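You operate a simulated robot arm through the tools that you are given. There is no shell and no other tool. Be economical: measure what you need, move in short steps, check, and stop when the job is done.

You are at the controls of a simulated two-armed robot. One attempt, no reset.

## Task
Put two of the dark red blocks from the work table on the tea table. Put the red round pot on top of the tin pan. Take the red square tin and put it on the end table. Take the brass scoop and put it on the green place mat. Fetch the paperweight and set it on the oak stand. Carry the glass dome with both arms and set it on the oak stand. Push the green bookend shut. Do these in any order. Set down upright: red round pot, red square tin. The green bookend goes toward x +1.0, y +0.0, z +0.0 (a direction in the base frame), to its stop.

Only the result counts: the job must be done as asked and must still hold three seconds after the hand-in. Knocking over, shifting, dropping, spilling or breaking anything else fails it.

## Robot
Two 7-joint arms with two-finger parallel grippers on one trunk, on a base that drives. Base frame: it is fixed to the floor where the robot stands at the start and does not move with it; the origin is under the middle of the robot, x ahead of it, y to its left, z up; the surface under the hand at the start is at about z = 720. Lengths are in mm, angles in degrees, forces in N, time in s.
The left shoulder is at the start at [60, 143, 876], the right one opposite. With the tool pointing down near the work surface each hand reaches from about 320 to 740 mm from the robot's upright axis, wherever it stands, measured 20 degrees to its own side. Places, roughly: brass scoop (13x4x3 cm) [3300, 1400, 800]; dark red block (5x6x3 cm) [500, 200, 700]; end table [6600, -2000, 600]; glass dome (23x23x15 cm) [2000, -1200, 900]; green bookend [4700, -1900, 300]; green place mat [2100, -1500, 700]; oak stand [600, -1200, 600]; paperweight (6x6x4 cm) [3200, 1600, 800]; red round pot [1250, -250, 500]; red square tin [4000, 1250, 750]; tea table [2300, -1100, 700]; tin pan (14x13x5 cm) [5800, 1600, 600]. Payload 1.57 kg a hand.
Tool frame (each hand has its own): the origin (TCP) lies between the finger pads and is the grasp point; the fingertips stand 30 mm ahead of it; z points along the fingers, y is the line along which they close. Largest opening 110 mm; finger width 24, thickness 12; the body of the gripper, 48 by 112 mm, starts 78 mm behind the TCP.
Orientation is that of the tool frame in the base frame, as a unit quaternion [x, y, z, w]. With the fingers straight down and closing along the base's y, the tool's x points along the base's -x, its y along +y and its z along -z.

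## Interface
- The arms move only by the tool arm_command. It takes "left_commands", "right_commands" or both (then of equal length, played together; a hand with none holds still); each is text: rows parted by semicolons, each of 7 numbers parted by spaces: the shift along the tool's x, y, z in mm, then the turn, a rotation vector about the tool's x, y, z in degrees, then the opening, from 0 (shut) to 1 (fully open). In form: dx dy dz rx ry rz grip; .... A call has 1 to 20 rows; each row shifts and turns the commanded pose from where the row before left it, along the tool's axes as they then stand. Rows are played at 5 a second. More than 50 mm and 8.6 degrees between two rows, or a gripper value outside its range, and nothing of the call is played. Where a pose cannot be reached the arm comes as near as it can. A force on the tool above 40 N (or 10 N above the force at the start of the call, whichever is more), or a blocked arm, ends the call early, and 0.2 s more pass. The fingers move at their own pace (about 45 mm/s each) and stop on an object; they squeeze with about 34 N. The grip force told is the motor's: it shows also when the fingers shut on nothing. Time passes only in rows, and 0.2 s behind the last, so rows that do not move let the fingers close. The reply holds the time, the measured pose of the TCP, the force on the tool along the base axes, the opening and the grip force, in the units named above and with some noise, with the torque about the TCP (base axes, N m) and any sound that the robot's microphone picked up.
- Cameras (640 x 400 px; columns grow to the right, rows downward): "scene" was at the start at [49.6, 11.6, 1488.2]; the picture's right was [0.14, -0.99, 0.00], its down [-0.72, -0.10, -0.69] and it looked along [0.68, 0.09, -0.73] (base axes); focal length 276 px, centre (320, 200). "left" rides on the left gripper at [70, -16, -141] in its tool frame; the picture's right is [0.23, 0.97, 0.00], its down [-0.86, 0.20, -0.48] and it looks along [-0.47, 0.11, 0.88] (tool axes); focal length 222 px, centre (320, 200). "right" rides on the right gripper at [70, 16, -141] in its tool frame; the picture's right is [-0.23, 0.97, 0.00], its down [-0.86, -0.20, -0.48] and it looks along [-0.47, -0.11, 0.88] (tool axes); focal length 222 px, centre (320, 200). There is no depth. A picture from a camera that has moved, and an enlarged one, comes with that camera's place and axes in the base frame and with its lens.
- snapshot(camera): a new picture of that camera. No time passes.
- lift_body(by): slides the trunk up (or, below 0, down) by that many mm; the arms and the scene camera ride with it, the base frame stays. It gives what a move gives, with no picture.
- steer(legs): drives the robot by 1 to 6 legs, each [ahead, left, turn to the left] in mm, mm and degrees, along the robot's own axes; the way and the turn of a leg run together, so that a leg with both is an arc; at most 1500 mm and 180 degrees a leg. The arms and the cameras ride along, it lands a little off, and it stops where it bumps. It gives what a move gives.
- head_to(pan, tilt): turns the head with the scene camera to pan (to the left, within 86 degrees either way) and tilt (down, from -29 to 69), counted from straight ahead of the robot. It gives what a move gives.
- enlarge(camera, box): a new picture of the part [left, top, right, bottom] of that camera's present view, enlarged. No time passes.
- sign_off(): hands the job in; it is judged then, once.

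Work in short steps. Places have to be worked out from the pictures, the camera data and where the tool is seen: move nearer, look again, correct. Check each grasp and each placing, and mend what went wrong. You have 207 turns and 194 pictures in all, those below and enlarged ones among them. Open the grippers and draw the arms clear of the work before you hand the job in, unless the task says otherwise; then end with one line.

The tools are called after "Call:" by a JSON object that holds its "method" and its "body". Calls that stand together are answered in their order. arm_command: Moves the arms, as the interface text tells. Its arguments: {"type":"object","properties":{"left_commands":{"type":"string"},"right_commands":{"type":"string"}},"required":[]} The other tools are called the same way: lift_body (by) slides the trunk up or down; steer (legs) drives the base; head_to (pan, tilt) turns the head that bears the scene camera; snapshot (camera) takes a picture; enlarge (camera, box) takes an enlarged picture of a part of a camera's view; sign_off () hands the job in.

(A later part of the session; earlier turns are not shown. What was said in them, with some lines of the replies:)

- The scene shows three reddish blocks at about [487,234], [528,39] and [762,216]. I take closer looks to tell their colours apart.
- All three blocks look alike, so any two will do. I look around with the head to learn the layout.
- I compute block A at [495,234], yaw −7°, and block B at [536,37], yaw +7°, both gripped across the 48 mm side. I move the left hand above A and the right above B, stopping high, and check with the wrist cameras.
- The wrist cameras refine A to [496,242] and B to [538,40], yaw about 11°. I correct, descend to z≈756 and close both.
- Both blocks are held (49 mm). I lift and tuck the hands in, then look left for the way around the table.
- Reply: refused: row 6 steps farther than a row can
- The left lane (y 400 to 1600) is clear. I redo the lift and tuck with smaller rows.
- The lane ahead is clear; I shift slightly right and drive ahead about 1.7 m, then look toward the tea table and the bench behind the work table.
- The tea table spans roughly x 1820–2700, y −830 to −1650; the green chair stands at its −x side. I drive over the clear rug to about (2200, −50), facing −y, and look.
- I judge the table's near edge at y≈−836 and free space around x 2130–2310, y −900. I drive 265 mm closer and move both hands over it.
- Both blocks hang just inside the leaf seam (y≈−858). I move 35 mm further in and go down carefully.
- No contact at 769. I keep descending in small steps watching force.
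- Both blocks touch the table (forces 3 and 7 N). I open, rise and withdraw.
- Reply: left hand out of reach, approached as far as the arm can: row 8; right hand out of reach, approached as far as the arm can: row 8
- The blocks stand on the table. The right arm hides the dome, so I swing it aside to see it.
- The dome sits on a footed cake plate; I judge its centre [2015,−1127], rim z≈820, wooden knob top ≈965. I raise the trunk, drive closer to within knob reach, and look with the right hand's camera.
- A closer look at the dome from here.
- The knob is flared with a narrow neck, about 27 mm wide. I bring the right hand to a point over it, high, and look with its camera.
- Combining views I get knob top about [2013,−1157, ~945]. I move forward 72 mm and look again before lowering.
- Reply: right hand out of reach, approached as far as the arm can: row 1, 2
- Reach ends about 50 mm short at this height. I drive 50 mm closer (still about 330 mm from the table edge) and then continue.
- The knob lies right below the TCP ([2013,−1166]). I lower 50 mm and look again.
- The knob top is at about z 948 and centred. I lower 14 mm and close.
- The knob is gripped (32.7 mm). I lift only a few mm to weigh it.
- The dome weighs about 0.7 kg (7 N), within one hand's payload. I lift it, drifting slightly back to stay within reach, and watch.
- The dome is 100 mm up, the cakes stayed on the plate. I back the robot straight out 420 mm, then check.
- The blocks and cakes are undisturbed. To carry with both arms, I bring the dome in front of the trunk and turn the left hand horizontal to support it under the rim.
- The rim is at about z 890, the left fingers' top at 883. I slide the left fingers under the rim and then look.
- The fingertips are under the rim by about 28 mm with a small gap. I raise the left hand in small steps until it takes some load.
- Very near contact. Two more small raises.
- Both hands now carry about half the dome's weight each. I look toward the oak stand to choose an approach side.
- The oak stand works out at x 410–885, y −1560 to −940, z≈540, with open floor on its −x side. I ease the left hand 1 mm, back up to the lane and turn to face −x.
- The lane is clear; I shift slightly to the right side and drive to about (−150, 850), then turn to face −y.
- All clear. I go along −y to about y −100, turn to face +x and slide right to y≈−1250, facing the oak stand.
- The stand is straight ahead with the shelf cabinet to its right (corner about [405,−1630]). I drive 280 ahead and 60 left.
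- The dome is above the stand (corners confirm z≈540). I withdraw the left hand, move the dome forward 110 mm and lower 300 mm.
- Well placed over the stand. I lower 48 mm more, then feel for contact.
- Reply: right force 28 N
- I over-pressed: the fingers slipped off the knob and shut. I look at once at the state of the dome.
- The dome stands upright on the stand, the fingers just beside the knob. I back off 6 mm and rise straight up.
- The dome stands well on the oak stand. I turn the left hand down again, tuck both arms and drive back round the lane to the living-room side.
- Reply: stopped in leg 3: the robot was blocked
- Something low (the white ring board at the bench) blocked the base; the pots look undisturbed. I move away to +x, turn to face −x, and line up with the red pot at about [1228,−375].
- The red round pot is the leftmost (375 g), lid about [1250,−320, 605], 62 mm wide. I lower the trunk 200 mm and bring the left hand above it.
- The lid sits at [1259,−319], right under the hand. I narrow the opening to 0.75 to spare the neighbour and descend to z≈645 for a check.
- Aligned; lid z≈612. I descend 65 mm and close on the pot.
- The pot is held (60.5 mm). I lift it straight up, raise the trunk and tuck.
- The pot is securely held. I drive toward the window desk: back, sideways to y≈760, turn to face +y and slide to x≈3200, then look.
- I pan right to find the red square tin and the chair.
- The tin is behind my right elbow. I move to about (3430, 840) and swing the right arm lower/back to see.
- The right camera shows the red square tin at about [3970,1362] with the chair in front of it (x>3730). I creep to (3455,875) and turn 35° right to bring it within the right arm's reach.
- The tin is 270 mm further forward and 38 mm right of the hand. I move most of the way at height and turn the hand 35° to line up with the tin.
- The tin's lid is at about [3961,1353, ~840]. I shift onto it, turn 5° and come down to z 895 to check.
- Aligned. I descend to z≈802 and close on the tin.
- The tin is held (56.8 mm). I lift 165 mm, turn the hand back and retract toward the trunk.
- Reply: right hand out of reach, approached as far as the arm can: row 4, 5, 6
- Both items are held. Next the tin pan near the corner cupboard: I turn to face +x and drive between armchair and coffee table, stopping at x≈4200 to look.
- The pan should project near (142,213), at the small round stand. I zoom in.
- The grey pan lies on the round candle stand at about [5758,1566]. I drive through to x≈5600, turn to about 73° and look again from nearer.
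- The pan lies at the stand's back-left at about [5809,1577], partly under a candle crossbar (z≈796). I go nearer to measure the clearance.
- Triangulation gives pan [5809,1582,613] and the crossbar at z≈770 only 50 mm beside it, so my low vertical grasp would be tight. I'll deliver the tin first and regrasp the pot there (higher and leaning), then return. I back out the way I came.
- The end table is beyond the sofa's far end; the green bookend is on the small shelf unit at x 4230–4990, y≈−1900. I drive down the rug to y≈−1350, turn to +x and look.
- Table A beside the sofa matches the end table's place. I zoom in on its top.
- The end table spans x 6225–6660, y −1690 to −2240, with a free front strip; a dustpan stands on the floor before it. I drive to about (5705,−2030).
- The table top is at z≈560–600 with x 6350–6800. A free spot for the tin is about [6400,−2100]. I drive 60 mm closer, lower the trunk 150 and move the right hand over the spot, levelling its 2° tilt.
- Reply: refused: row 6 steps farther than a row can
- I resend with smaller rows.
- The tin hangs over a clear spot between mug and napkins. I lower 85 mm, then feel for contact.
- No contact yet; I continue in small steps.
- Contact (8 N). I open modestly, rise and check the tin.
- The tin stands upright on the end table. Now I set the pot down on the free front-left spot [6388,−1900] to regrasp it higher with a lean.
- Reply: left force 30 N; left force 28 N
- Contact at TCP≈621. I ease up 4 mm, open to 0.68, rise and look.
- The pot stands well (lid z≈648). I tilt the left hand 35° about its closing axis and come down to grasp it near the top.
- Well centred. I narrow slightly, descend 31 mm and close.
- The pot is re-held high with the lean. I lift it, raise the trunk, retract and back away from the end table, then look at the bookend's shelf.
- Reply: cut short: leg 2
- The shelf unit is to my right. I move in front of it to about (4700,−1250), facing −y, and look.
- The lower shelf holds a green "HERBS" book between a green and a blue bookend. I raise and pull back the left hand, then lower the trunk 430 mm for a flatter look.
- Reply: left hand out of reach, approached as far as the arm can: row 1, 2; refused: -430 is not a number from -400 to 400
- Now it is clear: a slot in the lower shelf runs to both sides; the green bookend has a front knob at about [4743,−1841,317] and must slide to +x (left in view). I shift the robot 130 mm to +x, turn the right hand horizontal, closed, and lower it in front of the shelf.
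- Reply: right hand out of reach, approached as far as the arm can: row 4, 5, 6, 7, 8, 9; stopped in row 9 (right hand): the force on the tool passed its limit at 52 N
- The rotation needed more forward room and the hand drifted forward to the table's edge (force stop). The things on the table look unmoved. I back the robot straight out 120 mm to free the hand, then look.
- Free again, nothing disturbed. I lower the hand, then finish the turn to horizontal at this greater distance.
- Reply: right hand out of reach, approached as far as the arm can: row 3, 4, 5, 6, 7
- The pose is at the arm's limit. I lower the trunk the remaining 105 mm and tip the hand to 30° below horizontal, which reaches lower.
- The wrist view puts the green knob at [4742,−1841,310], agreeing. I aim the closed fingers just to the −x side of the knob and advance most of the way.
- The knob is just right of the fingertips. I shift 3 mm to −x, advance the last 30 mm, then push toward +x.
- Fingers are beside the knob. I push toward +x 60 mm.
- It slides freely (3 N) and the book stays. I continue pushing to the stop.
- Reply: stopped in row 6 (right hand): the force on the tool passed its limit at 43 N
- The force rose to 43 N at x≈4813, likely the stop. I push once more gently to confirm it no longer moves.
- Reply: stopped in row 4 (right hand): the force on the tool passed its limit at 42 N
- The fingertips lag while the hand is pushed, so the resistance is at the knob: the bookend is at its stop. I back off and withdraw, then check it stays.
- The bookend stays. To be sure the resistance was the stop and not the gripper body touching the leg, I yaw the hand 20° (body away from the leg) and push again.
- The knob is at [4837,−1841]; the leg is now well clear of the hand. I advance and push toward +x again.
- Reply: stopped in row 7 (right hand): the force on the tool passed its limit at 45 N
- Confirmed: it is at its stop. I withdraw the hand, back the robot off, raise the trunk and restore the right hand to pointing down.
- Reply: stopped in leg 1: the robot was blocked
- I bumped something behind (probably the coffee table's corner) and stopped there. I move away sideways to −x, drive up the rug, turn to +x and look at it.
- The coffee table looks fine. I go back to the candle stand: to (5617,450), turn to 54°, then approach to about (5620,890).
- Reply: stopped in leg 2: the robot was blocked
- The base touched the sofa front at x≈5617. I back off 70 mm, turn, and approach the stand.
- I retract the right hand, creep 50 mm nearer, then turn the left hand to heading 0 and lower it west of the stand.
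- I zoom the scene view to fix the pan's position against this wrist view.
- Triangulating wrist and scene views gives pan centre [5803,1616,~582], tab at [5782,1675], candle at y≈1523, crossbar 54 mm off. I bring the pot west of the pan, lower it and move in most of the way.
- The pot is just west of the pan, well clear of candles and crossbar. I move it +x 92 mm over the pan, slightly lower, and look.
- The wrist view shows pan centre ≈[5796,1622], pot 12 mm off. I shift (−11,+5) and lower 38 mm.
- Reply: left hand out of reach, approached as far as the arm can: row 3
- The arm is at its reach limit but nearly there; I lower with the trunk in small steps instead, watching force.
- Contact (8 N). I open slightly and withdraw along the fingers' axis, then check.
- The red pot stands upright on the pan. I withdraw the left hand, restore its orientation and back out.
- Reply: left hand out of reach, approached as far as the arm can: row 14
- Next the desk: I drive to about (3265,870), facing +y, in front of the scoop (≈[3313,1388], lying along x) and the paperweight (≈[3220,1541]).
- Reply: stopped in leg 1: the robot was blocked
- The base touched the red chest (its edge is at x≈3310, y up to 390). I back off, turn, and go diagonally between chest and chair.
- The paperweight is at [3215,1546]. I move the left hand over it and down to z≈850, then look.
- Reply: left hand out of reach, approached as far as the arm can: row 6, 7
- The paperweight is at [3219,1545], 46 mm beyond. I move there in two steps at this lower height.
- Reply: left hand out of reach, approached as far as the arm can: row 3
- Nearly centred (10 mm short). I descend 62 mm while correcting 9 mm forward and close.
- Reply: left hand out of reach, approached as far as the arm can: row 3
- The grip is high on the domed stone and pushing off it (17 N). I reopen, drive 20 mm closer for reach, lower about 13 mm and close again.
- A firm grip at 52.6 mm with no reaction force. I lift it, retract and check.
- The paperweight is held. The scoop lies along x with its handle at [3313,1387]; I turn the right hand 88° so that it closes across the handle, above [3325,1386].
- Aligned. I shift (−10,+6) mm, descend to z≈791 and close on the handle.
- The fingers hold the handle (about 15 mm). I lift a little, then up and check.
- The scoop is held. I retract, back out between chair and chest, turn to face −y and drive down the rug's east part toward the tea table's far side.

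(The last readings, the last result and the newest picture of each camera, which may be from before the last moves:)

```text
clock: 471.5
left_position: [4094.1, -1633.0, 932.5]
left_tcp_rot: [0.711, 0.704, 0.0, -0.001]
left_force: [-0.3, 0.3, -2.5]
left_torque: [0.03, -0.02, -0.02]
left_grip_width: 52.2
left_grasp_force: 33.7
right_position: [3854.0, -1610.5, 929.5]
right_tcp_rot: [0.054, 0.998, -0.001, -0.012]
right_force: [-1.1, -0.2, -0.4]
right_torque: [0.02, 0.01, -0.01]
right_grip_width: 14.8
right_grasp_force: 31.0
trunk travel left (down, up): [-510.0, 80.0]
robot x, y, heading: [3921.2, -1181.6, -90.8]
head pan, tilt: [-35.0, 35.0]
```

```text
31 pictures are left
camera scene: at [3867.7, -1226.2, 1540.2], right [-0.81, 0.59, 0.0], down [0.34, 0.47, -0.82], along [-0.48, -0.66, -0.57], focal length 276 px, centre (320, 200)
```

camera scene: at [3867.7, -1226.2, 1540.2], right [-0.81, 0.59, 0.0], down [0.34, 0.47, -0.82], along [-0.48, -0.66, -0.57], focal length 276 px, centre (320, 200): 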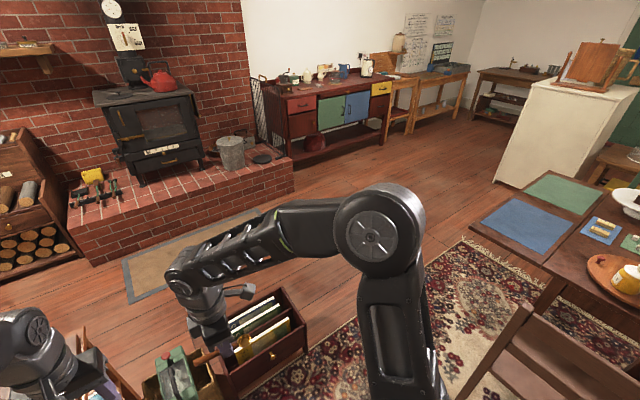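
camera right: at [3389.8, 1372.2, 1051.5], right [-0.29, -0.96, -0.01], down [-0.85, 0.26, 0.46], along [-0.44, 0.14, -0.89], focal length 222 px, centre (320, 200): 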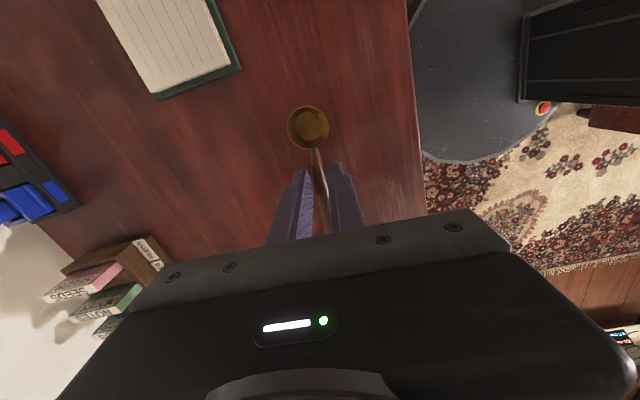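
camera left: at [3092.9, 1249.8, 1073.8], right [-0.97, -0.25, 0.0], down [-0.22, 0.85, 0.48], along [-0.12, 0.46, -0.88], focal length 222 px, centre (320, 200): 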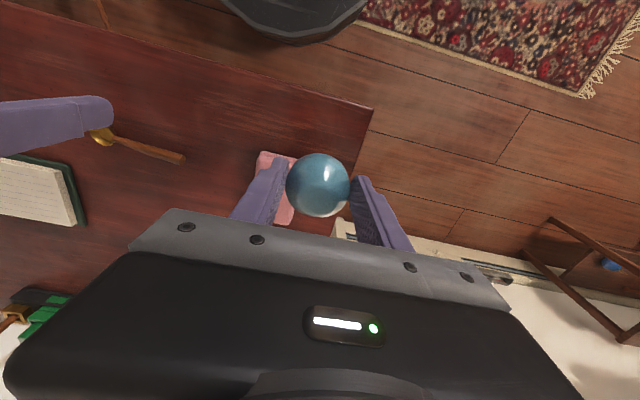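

The passage is clear: crate corner about [3470,−1850], chair up to x≈3200, tea table's −y edge at y≈−1600, green mat at ≈[2110,−1480]. I thread through, then turn to face +y south of the table.

Call:
{"method": "steer", "body": {"legs": [[338, -531, 0.8], [280, -340, 0], [300, -250, 0], [300, -400, 0]]}}

Call:
{"method": "steer", "body": {"legs": [[0, 0, 180], [250, 350, 0]]}}

Call:
{"method": "head_to", "body": {"pan": 0, "tilt": 40}}

Call:
{"method": "snapshot", "body": {"camera": "scene"}}

```text
clock: 481.9
left_position: [2564.7, -2836.6, 933.4]
left_tcp_rot: [0.709, 0.705, 0.001, 0.0]
left_force: [-0.4, -2.0, -3.0]
left_torque: [0.03, 0.0, -0.01]
left_grip_width: 52.2
left_grasp_force: 34.1
right_position: [2323.6, -2814.6, 929.0]
right_tcp_rot: [0.051, 0.999, 0.0, -0.012]
right_force: [-0.1, 0.0, 0.9]
right_torque: [0.0, -0.01, -0.05]
right_grip_width: 15.0
right_grasp_force: 31.1
trunk travel left (down, up): [-510.0, 80.0]
robot x, y, heading: [2389.7, -2392.2, -90.8]
head pan, tilt: [-35.0, 35.0]
```

```text
clock: 491.9
left_position: [1844.6, -1704.6, 933.8]
left_tcp_rot: [0.716, -0.698, 0.0, 0.0]
left_force: [-0.5, -0.1, -3.0]
left_torque: [-0.02, -0.01, -0.03]
left_grip_width: 52.3
left_grasp_force: 33.8
right_position: [2086.9, -1719.8, 929.3]
right_tcp_rot: [0.999, -0.034, 0.013, -0.001]
right_force: [0.0, -0.2, -0.5]
right_torque: [-0.03, 0.04, -0.01]
right_grip_width: 14.7
right_grasp_force: 30.9
trunk travel left (down, up): [-510.0, 80.0]
robot x, y, heading: [2034.7, -2150.1, 91.4]
head pan, tilt: [-35.0, 35.0]
```

```text
clock: 492.9
left_position: [1842.9, -1705.6, 933.1]
left_tcp_rot: [0.717, -0.698, 0.001, 0.0]
left_force: [-0.3, -0.8, -2.1]
left_torque: [-0.02, -0.01, 0.01]
left_grip_width: 51.9
left_grasp_force: 33.9
right_position: [2087.4, -1718.8, 930.5]
right_tcp_rot: [0.999, -0.033, 0.012, -0.001]
right_force: [0.7, 1.2, 0.4]
right_torque: [-0.01, -0.01, 0.02]
right_grip_width: 14.5
right_grasp_force: 30.9
trunk travel left (down, up): [-510.0, 80.0]
robot x, y, heading: [2035.9, -2146.5, 91.1]
head pan, tilt: [0.0, 40.0]
```

```text
30 pictures are left
camera scene: at [2036.1, -2091.2, 1532.7], right [1.0, 0.02, 0.0], down [0.01, -0.64, -0.77], along [-0.02, 0.77, -0.64], focal length 276 px, centre (320, 200)
```

scene: 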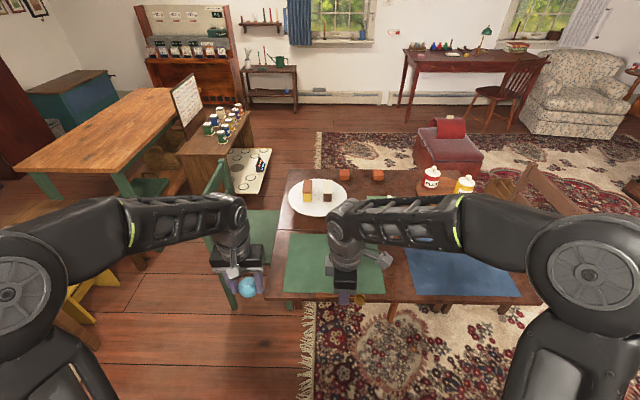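

The mat spans about x 1960–2200, y −1593 to −1345, centre [2078,−1475]. I drive 60 mm closer, bring the scoop over the mat and lower to z≈785.

Call:
{"method": "steer", "body": {"legs": [[60, 0, 0]]}}

Call:
{"method": "arm_command", "body": {"right_commands": "0 -45 0 0 0 0 0; 0 -45 0 0 0 0 0; 0 -45 0 0 0 0 0; 0 -45 0 0 0 0 0; 0 0 45 0 0 0 0; 0 0 45 0 0 0 0; 0 0 40 0 0 0 0; 0 0 15 0 0 0 0; 0 0 0 0 0 0 0"}}

Call:
{"method": "snapshot", "body": {"camera": "right"}}

Call:
{"method": "enlarge", "body": {"camera": "scene", "box": [240, 190, 440, 330]}}

```text
clock: 493.9
left_position: [1841.9, -1644.8, 932.9]
left_tcp_rot: [0.717, -0.697, 0.002, 0.001]
left_force: [0.5, 1.2, -2.8]
left_torque: [-0.03, -0.01, 0.01]
left_grip_width: 52.2
left_grasp_force: 34.2
right_position: [2084.9, -1658.0, 928.8]
right_tcp_rot: [0.999, -0.035, 0.012, -0.001]
right_force: [0.5, 0.2, -0.2]
right_torque: [0.01, 0.03, -0.01]
right_grip_width: 14.8
right_grasp_force: 30.8
trunk travel left (down, up): [-510.0, 80.0]
robot x, y, heading: [2031.7, -2087.6, 91.4]
head pan, tilt: [0.0, 40.0]
```

```text
clock: 495.9
left_position: [1842.3, -1644.4, 933.1]
left_tcp_rot: [0.717, -0.697, 0.0, 0.002]
left_force: [0.3, 0.1, -1.4]
left_torque: [0.02, 0.04, -0.01]
left_grip_width: 52.1
left_grasp_force: 34.2
right_position: [2101.0, -1479.5, 785.4]
right_tcp_rot: [0.999, -0.035, 0.012, -0.002]
right_force: [-0.3, 0.2, -0.9]
right_torque: [0.01, -0.01, -0.02]
right_grip_width: 14.6
right_grasp_force: 30.7
trunk travel left (down, up): [-510.0, 80.0]
robot x, y, heading: [2037.0, -2085.4, 91.5]
head pan, tilt: [0.0, 40.0]
```

```text
29 pictures are left
camera right: at [2168.1, -1499.9, 927.4], right [-0.29, -0.96, -0.01], down [-0.85, 0.26, 0.46], along [-0.44, 0.14, -0.89], focal length 222 px, centre (320, 200)
```

right: 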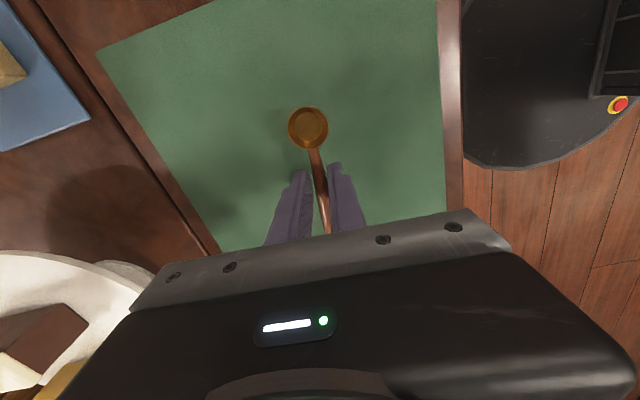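

```text
2.86 times, centred on (340, 260) of scene
camera zoom: at [2034.6, -2030.7, 1532.7], right [1.0, 0.02, 0.0], down [0.01, -0.64, -0.77], along [-0.02, 0.77, -0.64], focal length 787 px, centre (263, 29)
```

zoom: 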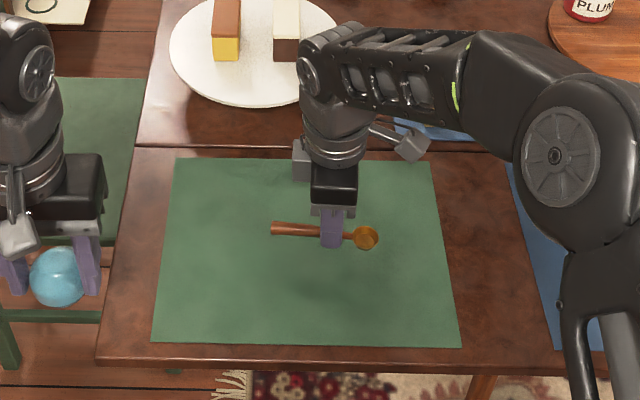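

The scoop hangs over the mat's middle. I lower 20 mm then small steps.

Call:
{"method": "arm_command", "body": {"right_commands": "0 0 10 0 0 0 0; 0 0 8 0 0 0 0; 0 0 4 0 0 0 0; 0 0 0 0 0 0 0"}}

```text
clock: 496.9
left_position: [1842.6, -1643.2, 932.3]
left_tcp_rot: [0.717, -0.697, 0.001, 0.002]
left_force: [-0.3, 0.1, -2.3]
left_torque: [0.02, -0.04, 0.01]
left_grip_width: 52.1
left_grasp_force: 33.7
right_position: [2100.4, -1478.4, 764.1]
right_tcp_rot: [0.999, -0.035, 0.012, -0.001]
right_force: [0.1, 0.7, -0.8]
right_torque: [-0.01, 0.01, -0.01]
right_grip_width: 14.9
right_grasp_force: 30.6
trunk travel left (down, up): [-510.0, 80.0]
robot x, y, heading: [2034.9, -2085.7, 91.5]
head pan, tilt: [0.0, 40.0]
```

Call:
{"method": "arm_command", "body": {"right_commands": "0 0 3 0 0 0 0; 0 0 3 0 0 0 0; 0 0 0 0 0 0 0"}}

```text
clock: 497.7
left_position: [1841.6, -1645.6, 934.7]
left_tcp_rot: [0.718, -0.696, 0.0, 0.001]
left_force: [0.0, -1.0, -3.1]
left_torque: [-0.01, 0.03, 0.02]
left_grip_width: 52.0
left_grasp_force: 34.3
right_position: [2102.3, -1480.1, 758.3]
right_tcp_rot: [0.999, -0.035, 0.013, -0.002]
right_force: [0.5, -0.1, 4.0]
right_torque: [0.03, 0.23, 0.03]
right_grip_width: 14.9
right_grasp_force: 31.0
trunk travel left (down, up): [-510.0, 80.0]
robot x, y, heading: [2032.2, -2088.3, 91.4]
head pan, tilt: [0.0, 40.0]
```

The scoop touches (4 N). I open, rise and check it.

Call:
{"method": "arm_command", "body": {"right_commands": "0 0 1.5 0 0 0 0; 0 0 0 0 0 0 0.4; 0 0 0 0 0 0 0.4; 0 0 0 0 0 0 0.4; 0 0 -15 0 0 0 0.4; 0 0 -40 0 0 0 0.4; 0 0 -45 0 0 0 0.4; 0 0 -45 0 0 0 0.4; 0 45 -20 0 0 0 0.4; 0 45 0 0 0 0 0.4; 0 45 0 0 0 0 0.4; 0 45 0 0 0 0 0.4"}}

Call:
{"method": "enlarge", "body": {"camera": "scene", "box": [240, 190, 440, 330]}}

```text
clock: 500.3
left_position: [1842.8, -1646.4, 932.7]
left_tcp_rot: [0.717, -0.697, 0.001, 0.002]
left_force: [-0.9, 0.6, -1.7]
left_torque: [0.0, 0.01, -0.01]
left_grip_width: 52.1
left_grasp_force: 33.6
right_position: [2084.8, -1661.3, 920.7]
right_tcp_rot: [0.999, -0.035, 0.013, -0.001]
right_force: [0.2, 0.2, -1.0]
right_torque: [-0.02, 0.03, 0.0]
right_grip_width: 43.7
right_grasp_force: 0.1
trunk travel left (down, up): [-510.0, 80.0]
robot x, y, heading: [2034.8, -2088.3, 91.3]
head pan, tilt: [0.0, 40.0]
```

```text
2.86 times, centred on (340, 260) of scene
camera zoom: at [2034.7, -2031.5, 1532.7], right [1.0, 0.02, 0.0], down [0.01, -0.64, -0.77], along [-0.02, 0.77, -0.64], focal length 787 px, centre (263, 29)
```

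zoom: 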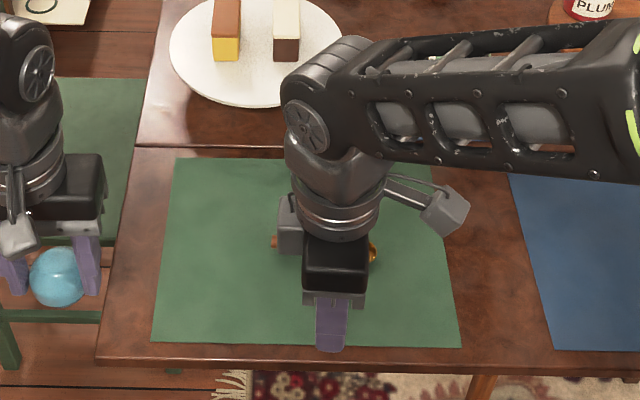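

The scoop lies on the mat. Now the paperweight: I back off, turn west, pass south of the white cabinet to x≈−200 and turn (via south) to face +x.

Call:
{"method": "steer", "body": {"legs": [[-400, 0, 0], [0, 0, 89], [1100, 0, 0], [1130, 0, 0], [0, 0, 179.5]]}}

Call:
{"method": "head_to", "body": {"pan": 60, "tilt": 35}}

Call:
{"method": "snapshot", "body": {"camera": "scene"}}

```text
clock: 511.9
left_position: [498.3, -2656.7, 933.0]
left_tcp_rot: [1.0, -0.008, 0.002, 0.002]
left_force: [-0.3, -0.6, -1.9]
left_torque: [0.02, -0.01, -0.01]
left_grip_width: 52.0
left_grasp_force: 34.0
right_position: [522.8, -2415.5, 919.3]
right_tcp_rot: [0.745, 0.667, 0.008, -0.009]
right_force: [-0.3, -1.3, -0.1]
right_torque: [0.01, 0.0, 0.03]
right_grip_width: 43.9
right_grasp_force: 0.1
trunk travel left (down, up): [-510.0, 80.0]
robot x, y, heading: [948.9, -2483.9, 179.0]
head pan, tilt: [0.0, 40.0]
stopped in leg 3: the robot was blocked; the commanded pose is now the measured one
```

```text
clock: 513.1
left_position: [498.0, -2656.6, 933.1]
left_tcp_rot: [1.0, -0.008, 0.001, 0.0]
left_force: [0.2, 0.5, -1.5]
left_torque: [0.0, -0.01, 0.01]
left_grip_width: 52.1
left_grasp_force: 34.5
right_position: [522.9, -2414.8, 919.6]
right_tcp_rot: [0.746, 0.666, 0.008, -0.01]
right_force: [-0.5, 0.7, 1.2]
right_torque: [-0.01, 0.02, -0.01]
right_grip_width: 43.7
right_grasp_force: 0.0
trunk travel left (down, up): [-510.0, 80.0]
robot x, y, heading: [948.4, -2482.9, 179.0]
head pan, tilt: [60.0, 35.0]
```

```text
26 pictures are left
camera scene: at [931.6, -2558.0, 1540.2], right [-0.86, 0.52, 0.0], down [0.3, 0.49, -0.82], along [-0.42, -0.7, -0.57], focal length 276 px, centre (320, 200)
```

scene: 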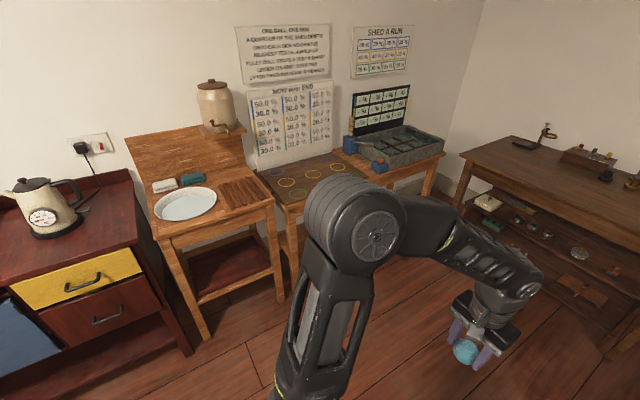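

Blocked at x≈949. I look to the front-right to see what stands there.

Call:
{"method": "head_to", "body": {"pan": -30, "tilt": 50}}

Call:
{"method": "snapshot", "body": {"camera": "scene"}}

```text
clock: 514.8
left_position: [497.3, -2656.4, 932.3]
left_tcp_rot: [1.0, -0.008, 0.001, 0.001]
left_force: [-0.3, 0.4, -3.2]
left_torque: [0.02, 0.04, 0.05]
left_grip_width: 52.0
left_grasp_force: 34.2
right_position: [523.8, -2415.2, 920.8]
right_tcp_rot: [0.745, 0.667, 0.008, -0.01]
right_force: [0.0, 0.5, -0.2]
right_torque: [0.05, 0.02, -0.03]
right_grip_width: 44.0
right_grasp_force: 0.1
trunk travel left (down, up): [-510.0, 80.0]
robot x, y, heading: [948.0, -2482.3, 179.2]
head pan, tilt: [-30.0, 50.0]
```

```text
25 pictures are left
camera scene: at [911.2, -2442.9, 1518.5], right [0.52, 0.86, 0.0], down [0.66, -0.4, -0.64], along [-0.55, 0.33, -0.77], focal length 276 px, centre (320, 200)
```

scene: 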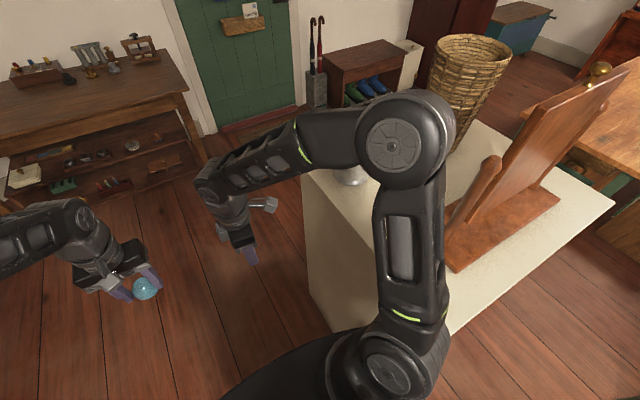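

My base touches the cabinet's south-east corner ([911,−2200]) and the right elbow is above its top. I slide straight away to −y by 250 mm and then continue west.

Call:
{"method": "steer", "body": {"legs": [[0, 260, 0], [1150, 0, 0]]}}

Call:
{"method": "head_to", "body": {"pan": -70, "tilt": 35}}

Call:
{"method": "snapshot", "body": {"camera": "scene"}}

```text
clock: 522.1
left_position: [-641.2, -2892.9, 932.0]
left_tcp_rot: [1.0, -0.009, 0.001, 0.0]
left_force: [0.2, -0.4, -2.4]
left_torque: [0.0, -0.02, 0.01]
left_grip_width: 52.0
left_grasp_force: 34.3
right_position: [-616.9, -2651.2, 919.1]
right_tcp_rot: [0.745, 0.667, 0.008, -0.008]
right_force: [0.7, 0.5, 0.9]
right_torque: [0.03, -0.05, 0.02]
right_grip_width: 44.0
right_grasp_force: 0.1
trunk travel left (down, up): [-510.0, 80.0]
robot x, y, heading: [-191.4, -2715.3, 178.9]
head pan, tilt: [-30.0, 50.0]
```

```text
clock: 523.1
left_position: [-641.5, -2894.0, 933.5]
left_tcp_rot: [1.0, -0.008, 0.001, 0.0]
left_force: [0.5, -0.7, -1.7]
left_torque: [-0.02, -0.03, 0.03]
left_grip_width: 51.9
left_grasp_force: 34.0
right_position: [-616.3, -2650.9, 921.1]
right_tcp_rot: [0.746, 0.666, 0.007, -0.009]
right_force: [-1.2, 0.3, -0.6]
right_torque: [-0.02, 0.01, -0.02]
right_grip_width: 44.1
right_grasp_force: 0.0
trunk travel left (down, up): [-510.0, 80.0]
robot x, y, heading: [-193.5, -2717.0, 178.9]
head pan, tilt: [-70.0, 35.0]
```

```text
24 pictures are left
camera scene: at [-190.8, -2636.2, 1540.2], right [0.95, 0.32, 0.0], down [0.19, -0.54, -0.82], along [-0.27, 0.77, -0.57], focal length 276 px, centre (320, 200)
```

scene: 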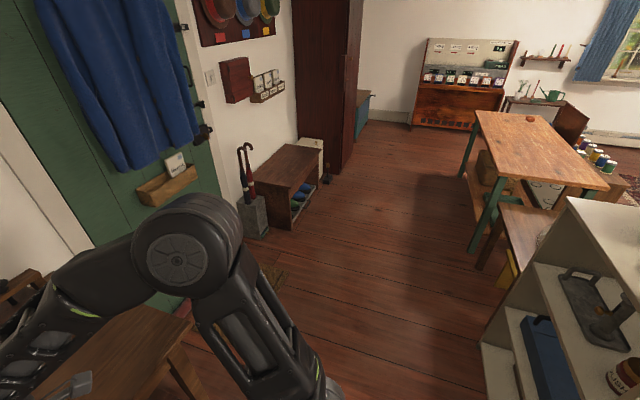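

Open floor to the north. I turn right through north to face +x, then slide left along x≈−240 to y≈−1190 in front of the oak stand.

Call:
{"method": "steer", "body": {"legs": [[0, 0, -179], [-50, 765, 0], [0, 765, 0]]}}

Call:
{"method": "head_to", "body": {"pan": 0, "tilt": 40}}

Call:
{"method": "snapshot", "body": {"camera": "scene"}}

```text
clock: 538.3
left_position: [206.2, -1002.8, 932.8]
left_tcp_rot: [-0.001, 1.0, 0.001, -0.001]
left_force: [0.6, -0.5, -2.4]
left_torque: [0.0, 0.04, -0.03]
left_grip_width: 52.2
left_grasp_force: 33.8
right_position: [185.2, -1244.9, 919.5]
right_tcp_rot: [-0.672, 0.741, -0.01, -0.008]
right_force: [1.1, 0.2, 0.7]
right_torque: [-0.05, 0.03, -0.02]
right_grip_width: 43.9
right_grasp_force: 0.2
trunk travel left (down, up): [-510.0, 80.0]
robot x, y, heading: [-244.3, -1183.2, -0.4]
head pan, tilt: [-70.0, 35.0]
```

```text
clock: 539.7
left_position: [206.3, -1002.7, 934.2]
left_tcp_rot: [0.001, 1.0, 0.0, -0.001]
left_force: [-0.6, -0.3, -1.9]
left_torque: [0.0, 0.0, -0.03]
left_grip_width: 52.1
left_grasp_force: 33.8
right_position: [185.5, -1244.5, 919.8]
right_tcp_rot: [-0.672, 0.74, -0.009, -0.006]
right_force: [0.3, -0.2, -0.3]
right_torque: [0.0, 0.03, -0.04]
right_grip_width: 44.1
right_grasp_force: 0.0
trunk travel left (down, up): [-510.0, 80.0]
robot x, y, heading: [-239.6, -1181.5, -0.3]
head pan, tilt: [0.0, 40.0]
```

```text
23 pictures are left
camera scene: at [-184.7, -1183.7, 1532.7], right [0.0, -1.0, 0.0], down [-0.64, 0.0, -0.77], along [0.77, 0.0, -0.64], focal length 276 px, centre (320, 200)
```

scene: 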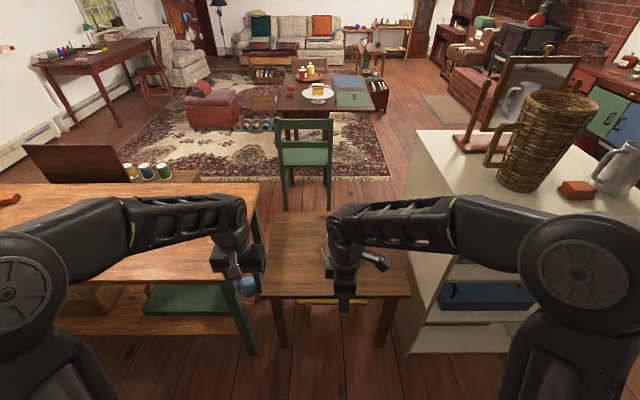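

I drive up to the stand and move the left hand over a free spot at about [560,−1065], left of the dome.

Call:
{"method": "steer", "body": {"legs": [[230, -60, 0.3]]}}

Call:
{"method": "arm_command", "body": {"left_commands": "-42 0 0 0 0 0 0; -42 0 0 0 0 0 0; -40 0 0 0 0 0 0; 0 0 40 0 0 0 0; 0 0 40 0 0 0 0; 0 0 40 0 0 0 0; 0 0 40 0 0 0 0; 0 0 40 0 0 0 0; 0 0 40 0 0 0 0; 0 0 0 0 0 0 0"}}

Call:
{"method": "snapshot", "body": {"camera": "left"}}

Call:
{"method": "snapshot", "body": {"camera": "scene"}}

```text
clock: 541.5
left_position: [437.2, -1059.7, 932.5]
left_tcp_rot: [-0.004, 1.0, 0.002, -0.002]
left_force: [0.2, 0.3, -2.1]
left_torque: [0.0, 0.07, -0.01]
left_grip_width: 52.0
left_grasp_force: 34.0
right_position: [416.7, -1301.9, 920.0]
right_tcp_rot: [-0.675, 0.738, -0.009, -0.009]
right_force: [0.6, 0.2, -0.1]
right_torque: [0.01, 0.02, -0.01]
right_grip_width: 43.8
right_grasp_force: 0.1
trunk travel left (down, up): [-510.0, 80.0]
robot x, y, heading: [-6.6, -1244.6, 0.1]
head pan, tilt: [0.0, 40.0]
```

```text
clock: 543.7
left_position: [559.2, -1058.0, 693.4]
left_tcp_rot: [-0.004, 1.0, 0.001, -0.001]
left_force: [-0.2, 0.0, -1.6]
left_torque: [-0.03, -0.01, 0.0]
left_grip_width: 52.0
left_grasp_force: 34.0
right_position: [416.6, -1301.7, 920.0]
right_tcp_rot: [-0.675, 0.738, -0.01, -0.007]
right_force: [0.5, -0.1, 0.5]
right_torque: [0.0, 0.01, -0.01]
right_grip_width: 43.9
right_grasp_force: 0.1
trunk travel left (down, up): [-510.0, 80.0]
robot x, y, heading: [-9.7, -1244.8, 0.3]
head pan, tilt: [0.0, 40.0]
```

```text
22 pictures are left
camera left: at [490.3, -1074.4, 833.7], right [-0.23, 0.97, 0.0], down [0.85, 0.21, 0.48], along [0.46, 0.11, -0.88], focal length 222 px, centre (320, 200)
```

left: 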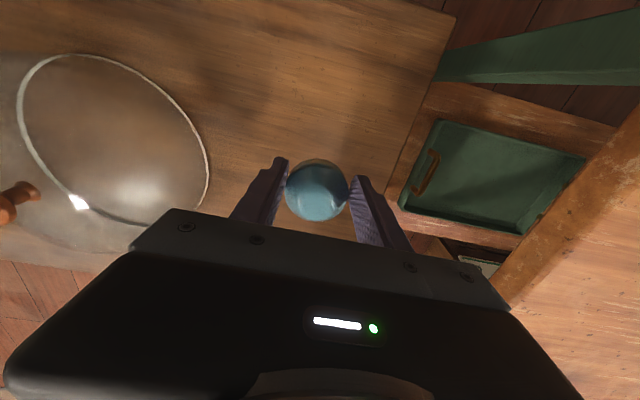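

```text
21 pictures are left
camera scene: at [45.9, -1242.7, 1532.7], right [0.0, -1.0, 0.0], down [-0.64, 0.0, -0.77], along [0.77, 0.0, -0.64], focal length 276 px, centre (320, 200)
```

scene: 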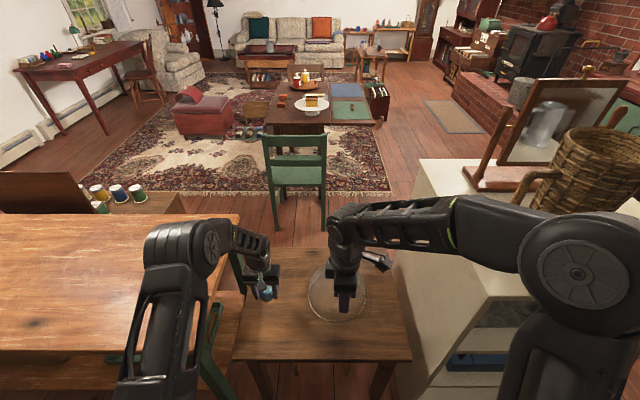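

Good spot, clear of the dome. I lower 95 mm and then in small steps.

Call:
{"method": "arm_command", "body": {"left_commands": "0 0 40 0 0 0 0; 0 0 35 0 0 0 0; 0 0 20 0 0 0 0; 0 0 0 0 0 0 0"}}

```text
clock: 544.7
left_position: [557.3, -1057.7, 598.9]
left_tcp_rot: [-0.004, 1.0, 0.001, -0.001]
left_force: [0.3, -0.1, -2.8]
left_torque: [0.02, 0.0, 0.01]
left_grip_width: 52.2
left_grasp_force: 34.4
right_position: [417.4, -1301.1, 920.1]
right_tcp_rot: [-0.675, 0.738, -0.008, -0.008]
right_force: [0.5, 0.7, 0.5]
right_torque: [0.02, 0.02, -0.02]
right_grip_width: 43.7
right_grasp_force: 0.1
trunk travel left (down, up): [-510.0, 80.0]
robot x, y, heading: [-8.7, -1245.6, 0.2]
head pan, tilt: [0.0, 40.0]
```

Call:
{"method": "arm_command", "body": {"left_commands": "0 0 5 0 0 0 0; 0 0 5 0 0 0 0; 0 0 3 0 0 0 0; 0 0 0 0 0 0 0"}}

```text
clock: 545.7
left_position: [560.0, -1057.9, 587.0]
left_tcp_rot: [-0.004, 1.0, 0.0, 0.004]
left_force: [-2.0, 1.2, 28.1]
left_torque: [-0.02, -0.25, 0.03]
left_grip_width: 52.8
left_grasp_force: 34.1
right_position: [414.6, -1301.9, 922.0]
right_tcp_rot: [-0.674, 0.738, -0.009, -0.007]
right_force: [0.3, 0.7, -0.7]
right_torque: [-0.01, 0.01, 0.02]
right_grip_width: 44.0
right_grasp_force: 0.1
trunk travel left (down, up): [-510.0, 80.0]
robot x, y, heading: [-10.3, -1243.8, 0.3]
head pan, tilt: [0.0, 40.0]
```

Contact (28 N). I ease 3 mm up, open, rise and check.

Call:
{"method": "arm_command", "body": {"left_commands": "0 0 -3 0 0 0 0; 0 0 0 0 0 0 0; 0 0 0 0 0 0 0.8; 0 0 0 0 0 0 0.8; 0 0 0 0 0 0 0.8; 0 0 0 0 0 0 0.8; 0 0 -25 0 0 0 0.8; 0 0 -40 0 0 0 0.8; 0 0 -45 0 0 0 0.8; 0 0 -45 0 0 0 0.8; 0 0 -45 0 0 0 0.8; 0 0 -45 0 0 0 0.8; 30 0 -30 0 0 0 1; 40 0 0 0 0 0 1; 40 0 0 0 0 0 1"}}

Call:
{"method": "enlarge", "body": {"camera": "scene", "box": [220, 230, 430, 370]}}

Call:
{"method": "snapshot", "body": {"camera": "left"}}

```text
clock: 548.9
left_position: [450.1, -1059.7, 863.4]
left_tcp_rot: [-0.004, 1.0, 0.001, 0.0]
left_force: [-0.8, 0.2, 0.2]
left_torque: [0.02, 0.0, 0.0]
left_grip_width: 109.9
left_grasp_force: 0.0
right_position: [414.5, -1301.1, 919.3]
right_tcp_rot: [-0.675, 0.738, -0.009, -0.008]
right_force: [0.3, 0.0, 0.3]
right_torque: [0.0, -0.03, 0.0]
right_grip_width: 44.1
right_grasp_force: 0.0
trunk travel left (down, up): [-510.0, 80.0]
robot x, y, heading: [-12.4, -1247.4, 0.3]
head pan, tilt: [0.0, 40.0]
```

```text
2.86 times, centred on (325, 300) of scene
camera zoom: at [45.0, -1242.6, 1532.8], right [0.0, -1.0, 0.0], down [-0.64, 0.0, -0.77], along [0.77, 0.0, -0.64], focal length 787 px, centre (306, -86)
```

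zoom: 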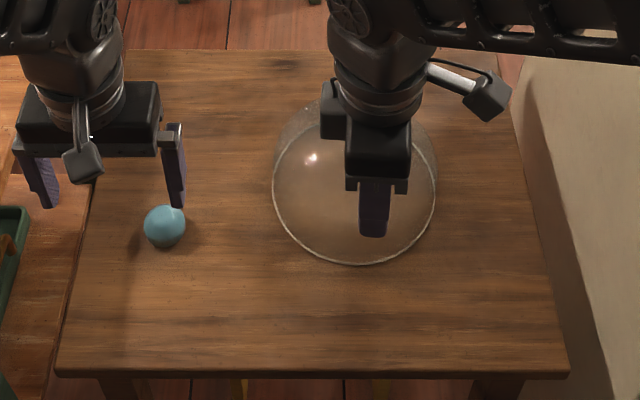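

```text
19 pictures are left
camera left: at [380.6, -1074.9, 1003.6], right [-0.23, 0.97, 0.0], down [0.85, 0.21, 0.48], along [0.46, 0.11, -0.88], focal length 222 px, centre (320, 200)
```

left: 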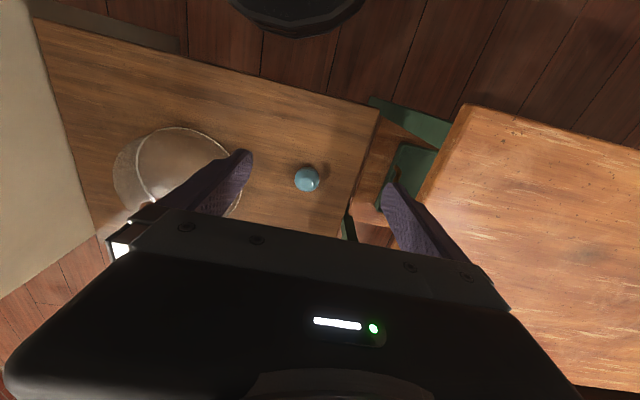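

The paperweight rests on the stand beside the dome. I back away with open grippers and take a last look.

Call:
{"method": "steer", "body": {"legs": [[-250, 0, 0]]}}

Call:
{"method": "head_to", "body": {"pan": 0, "tilt": 25}}

Call:
{"method": "arm_command", "body": {"right_commands": "0 0 0 0 0 0 1; 0 0 0 0 0 0 1; 0 0 0 0 0 0 1"}}

Call:
{"method": "enlarge", "body": {"camera": "scene", "box": [200, 100, 440, 300]}}

Call:
{"method": "enlarge", "body": {"camera": "scene", "box": [240, 100, 400, 180]}}

```text
clock: 550.7
left_position: [198.6, -1060.1, 863.2]
left_tcp_rot: [-0.003, 1.0, 0.0, -0.002]
left_force: [0.4, 0.3, 0.3]
left_torque: [-0.01, -0.04, 0.0]
left_grip_width: 109.9
left_grasp_force: 0.1
right_position: [164.4, -1303.1, 921.2]
right_tcp_rot: [-0.674, 0.738, -0.009, -0.008]
right_force: [1.2, 0.1, 1.0]
right_torque: [-0.01, -0.02, 0.02]
right_grip_width: 44.2
right_grasp_force: 0.2
trunk travel left (down, up): [-510.0, 80.0]
robot x, y, heading: [-260.6, -1240.8, 0.1]
head pan, tilt: [0.0, 40.0]
```

```text
clock: 551.5
left_position: [198.8, -1060.1, 863.3]
left_tcp_rot: [-0.002, 1.0, 0.001, -0.002]
left_force: [-0.5, 0.7, 0.1]
left_torque: [0.01, -0.02, 0.01]
left_grip_width: 109.8
left_grasp_force: 0.2
right_position: [164.9, -1302.8, 920.6]
right_tcp_rot: [-0.675, 0.738, -0.01, -0.008]
right_force: [-0.4, -0.2, 0.5]
right_torque: [-0.01, 0.0, 0.0]
right_grip_width: 44.4
right_grasp_force: 0.0
trunk travel left (down, up): [-510.0, 80.0]
robot x, y, heading: [-261.9, -1242.5, 0.1]
head pan, tilt: [0.0, 25.0]
```

```text
clock: 552.3
left_position: [198.6, -1060.4, 863.0]
left_tcp_rot: [-0.002, 1.0, 0.001, -0.002]
left_force: [0.0, -0.8, -0.3]
left_torque: [0.01, -0.03, 0.01]
left_grip_width: 109.8
left_grasp_force: 0.1
right_position: [165.7, -1302.6, 919.7]
right_tcp_rot: [-0.674, 0.739, -0.009, -0.008]
right_force: [0.0, 0.8, 0.1]
right_torque: [0.02, 0.02, -0.01]
right_grip_width: 110.0
right_grasp_force: 0.1
trunk travel left (down, up): [-510.0, 80.0]
robot x, y, heading: [-258.1, -1242.3, 0.1]
head pan, tilt: [0.0, 25.0]
```

```text
2.00 times, centred on (320, 200) of scene
camera zoom: at [-197.7, -1243.4, 1556.0], right [0.0, -1.0, 0.0], down [-0.42, 0.0, -0.91], along [0.91, 0.0, -0.42], focal length 551 px, centre (320, 200)
```

zoom: 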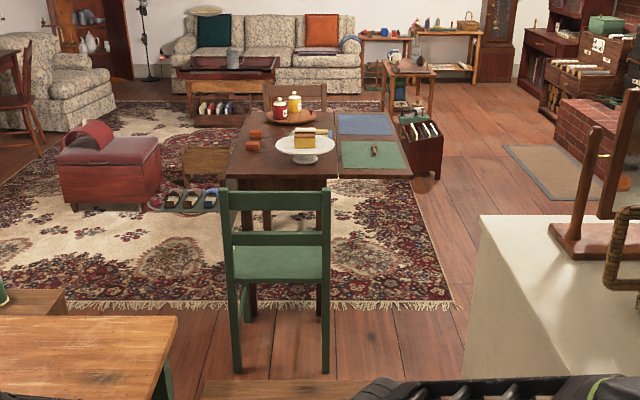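

```text
4.00 times, centred on (320, 140) of scene
camera zoom: at [-197.7, -1243.4, 1556.0], right [0.0, -1.0, 0.0], down [-0.42, 0.0, -0.91], along [0.91, 0.0, -0.42], focal length 1102 px, centre (320, 440)
```

zoom: 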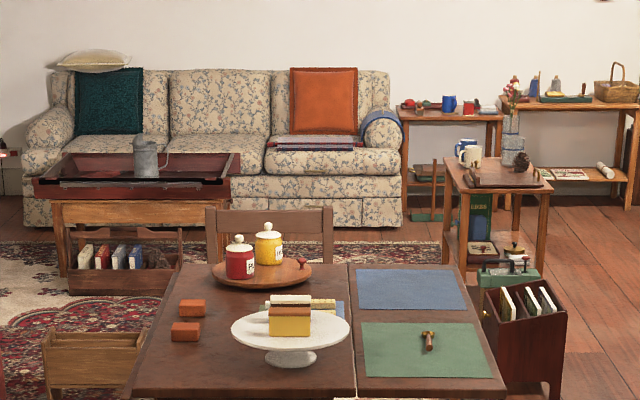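

All the placements show in this view or in earlier checks: blocks and scoop on the tea table, tin on the end table, pot on the pan, bookend at its stop, dome and paperweight on the oak stand. I hand in.

Call:
{"method": "sign_off", "body": {}}

```text
The job is handed in.
```

All the tasks are done and the job is handed in. The base bumped furniture a few times while driving (the ring board by the pots, the sofa, the red chest, the white cabinet and probably the coffee table), and the right hand also pressed the shelf table once. I saw nothing out of place in the pictures afterwards, but I could not rule out a small shift.
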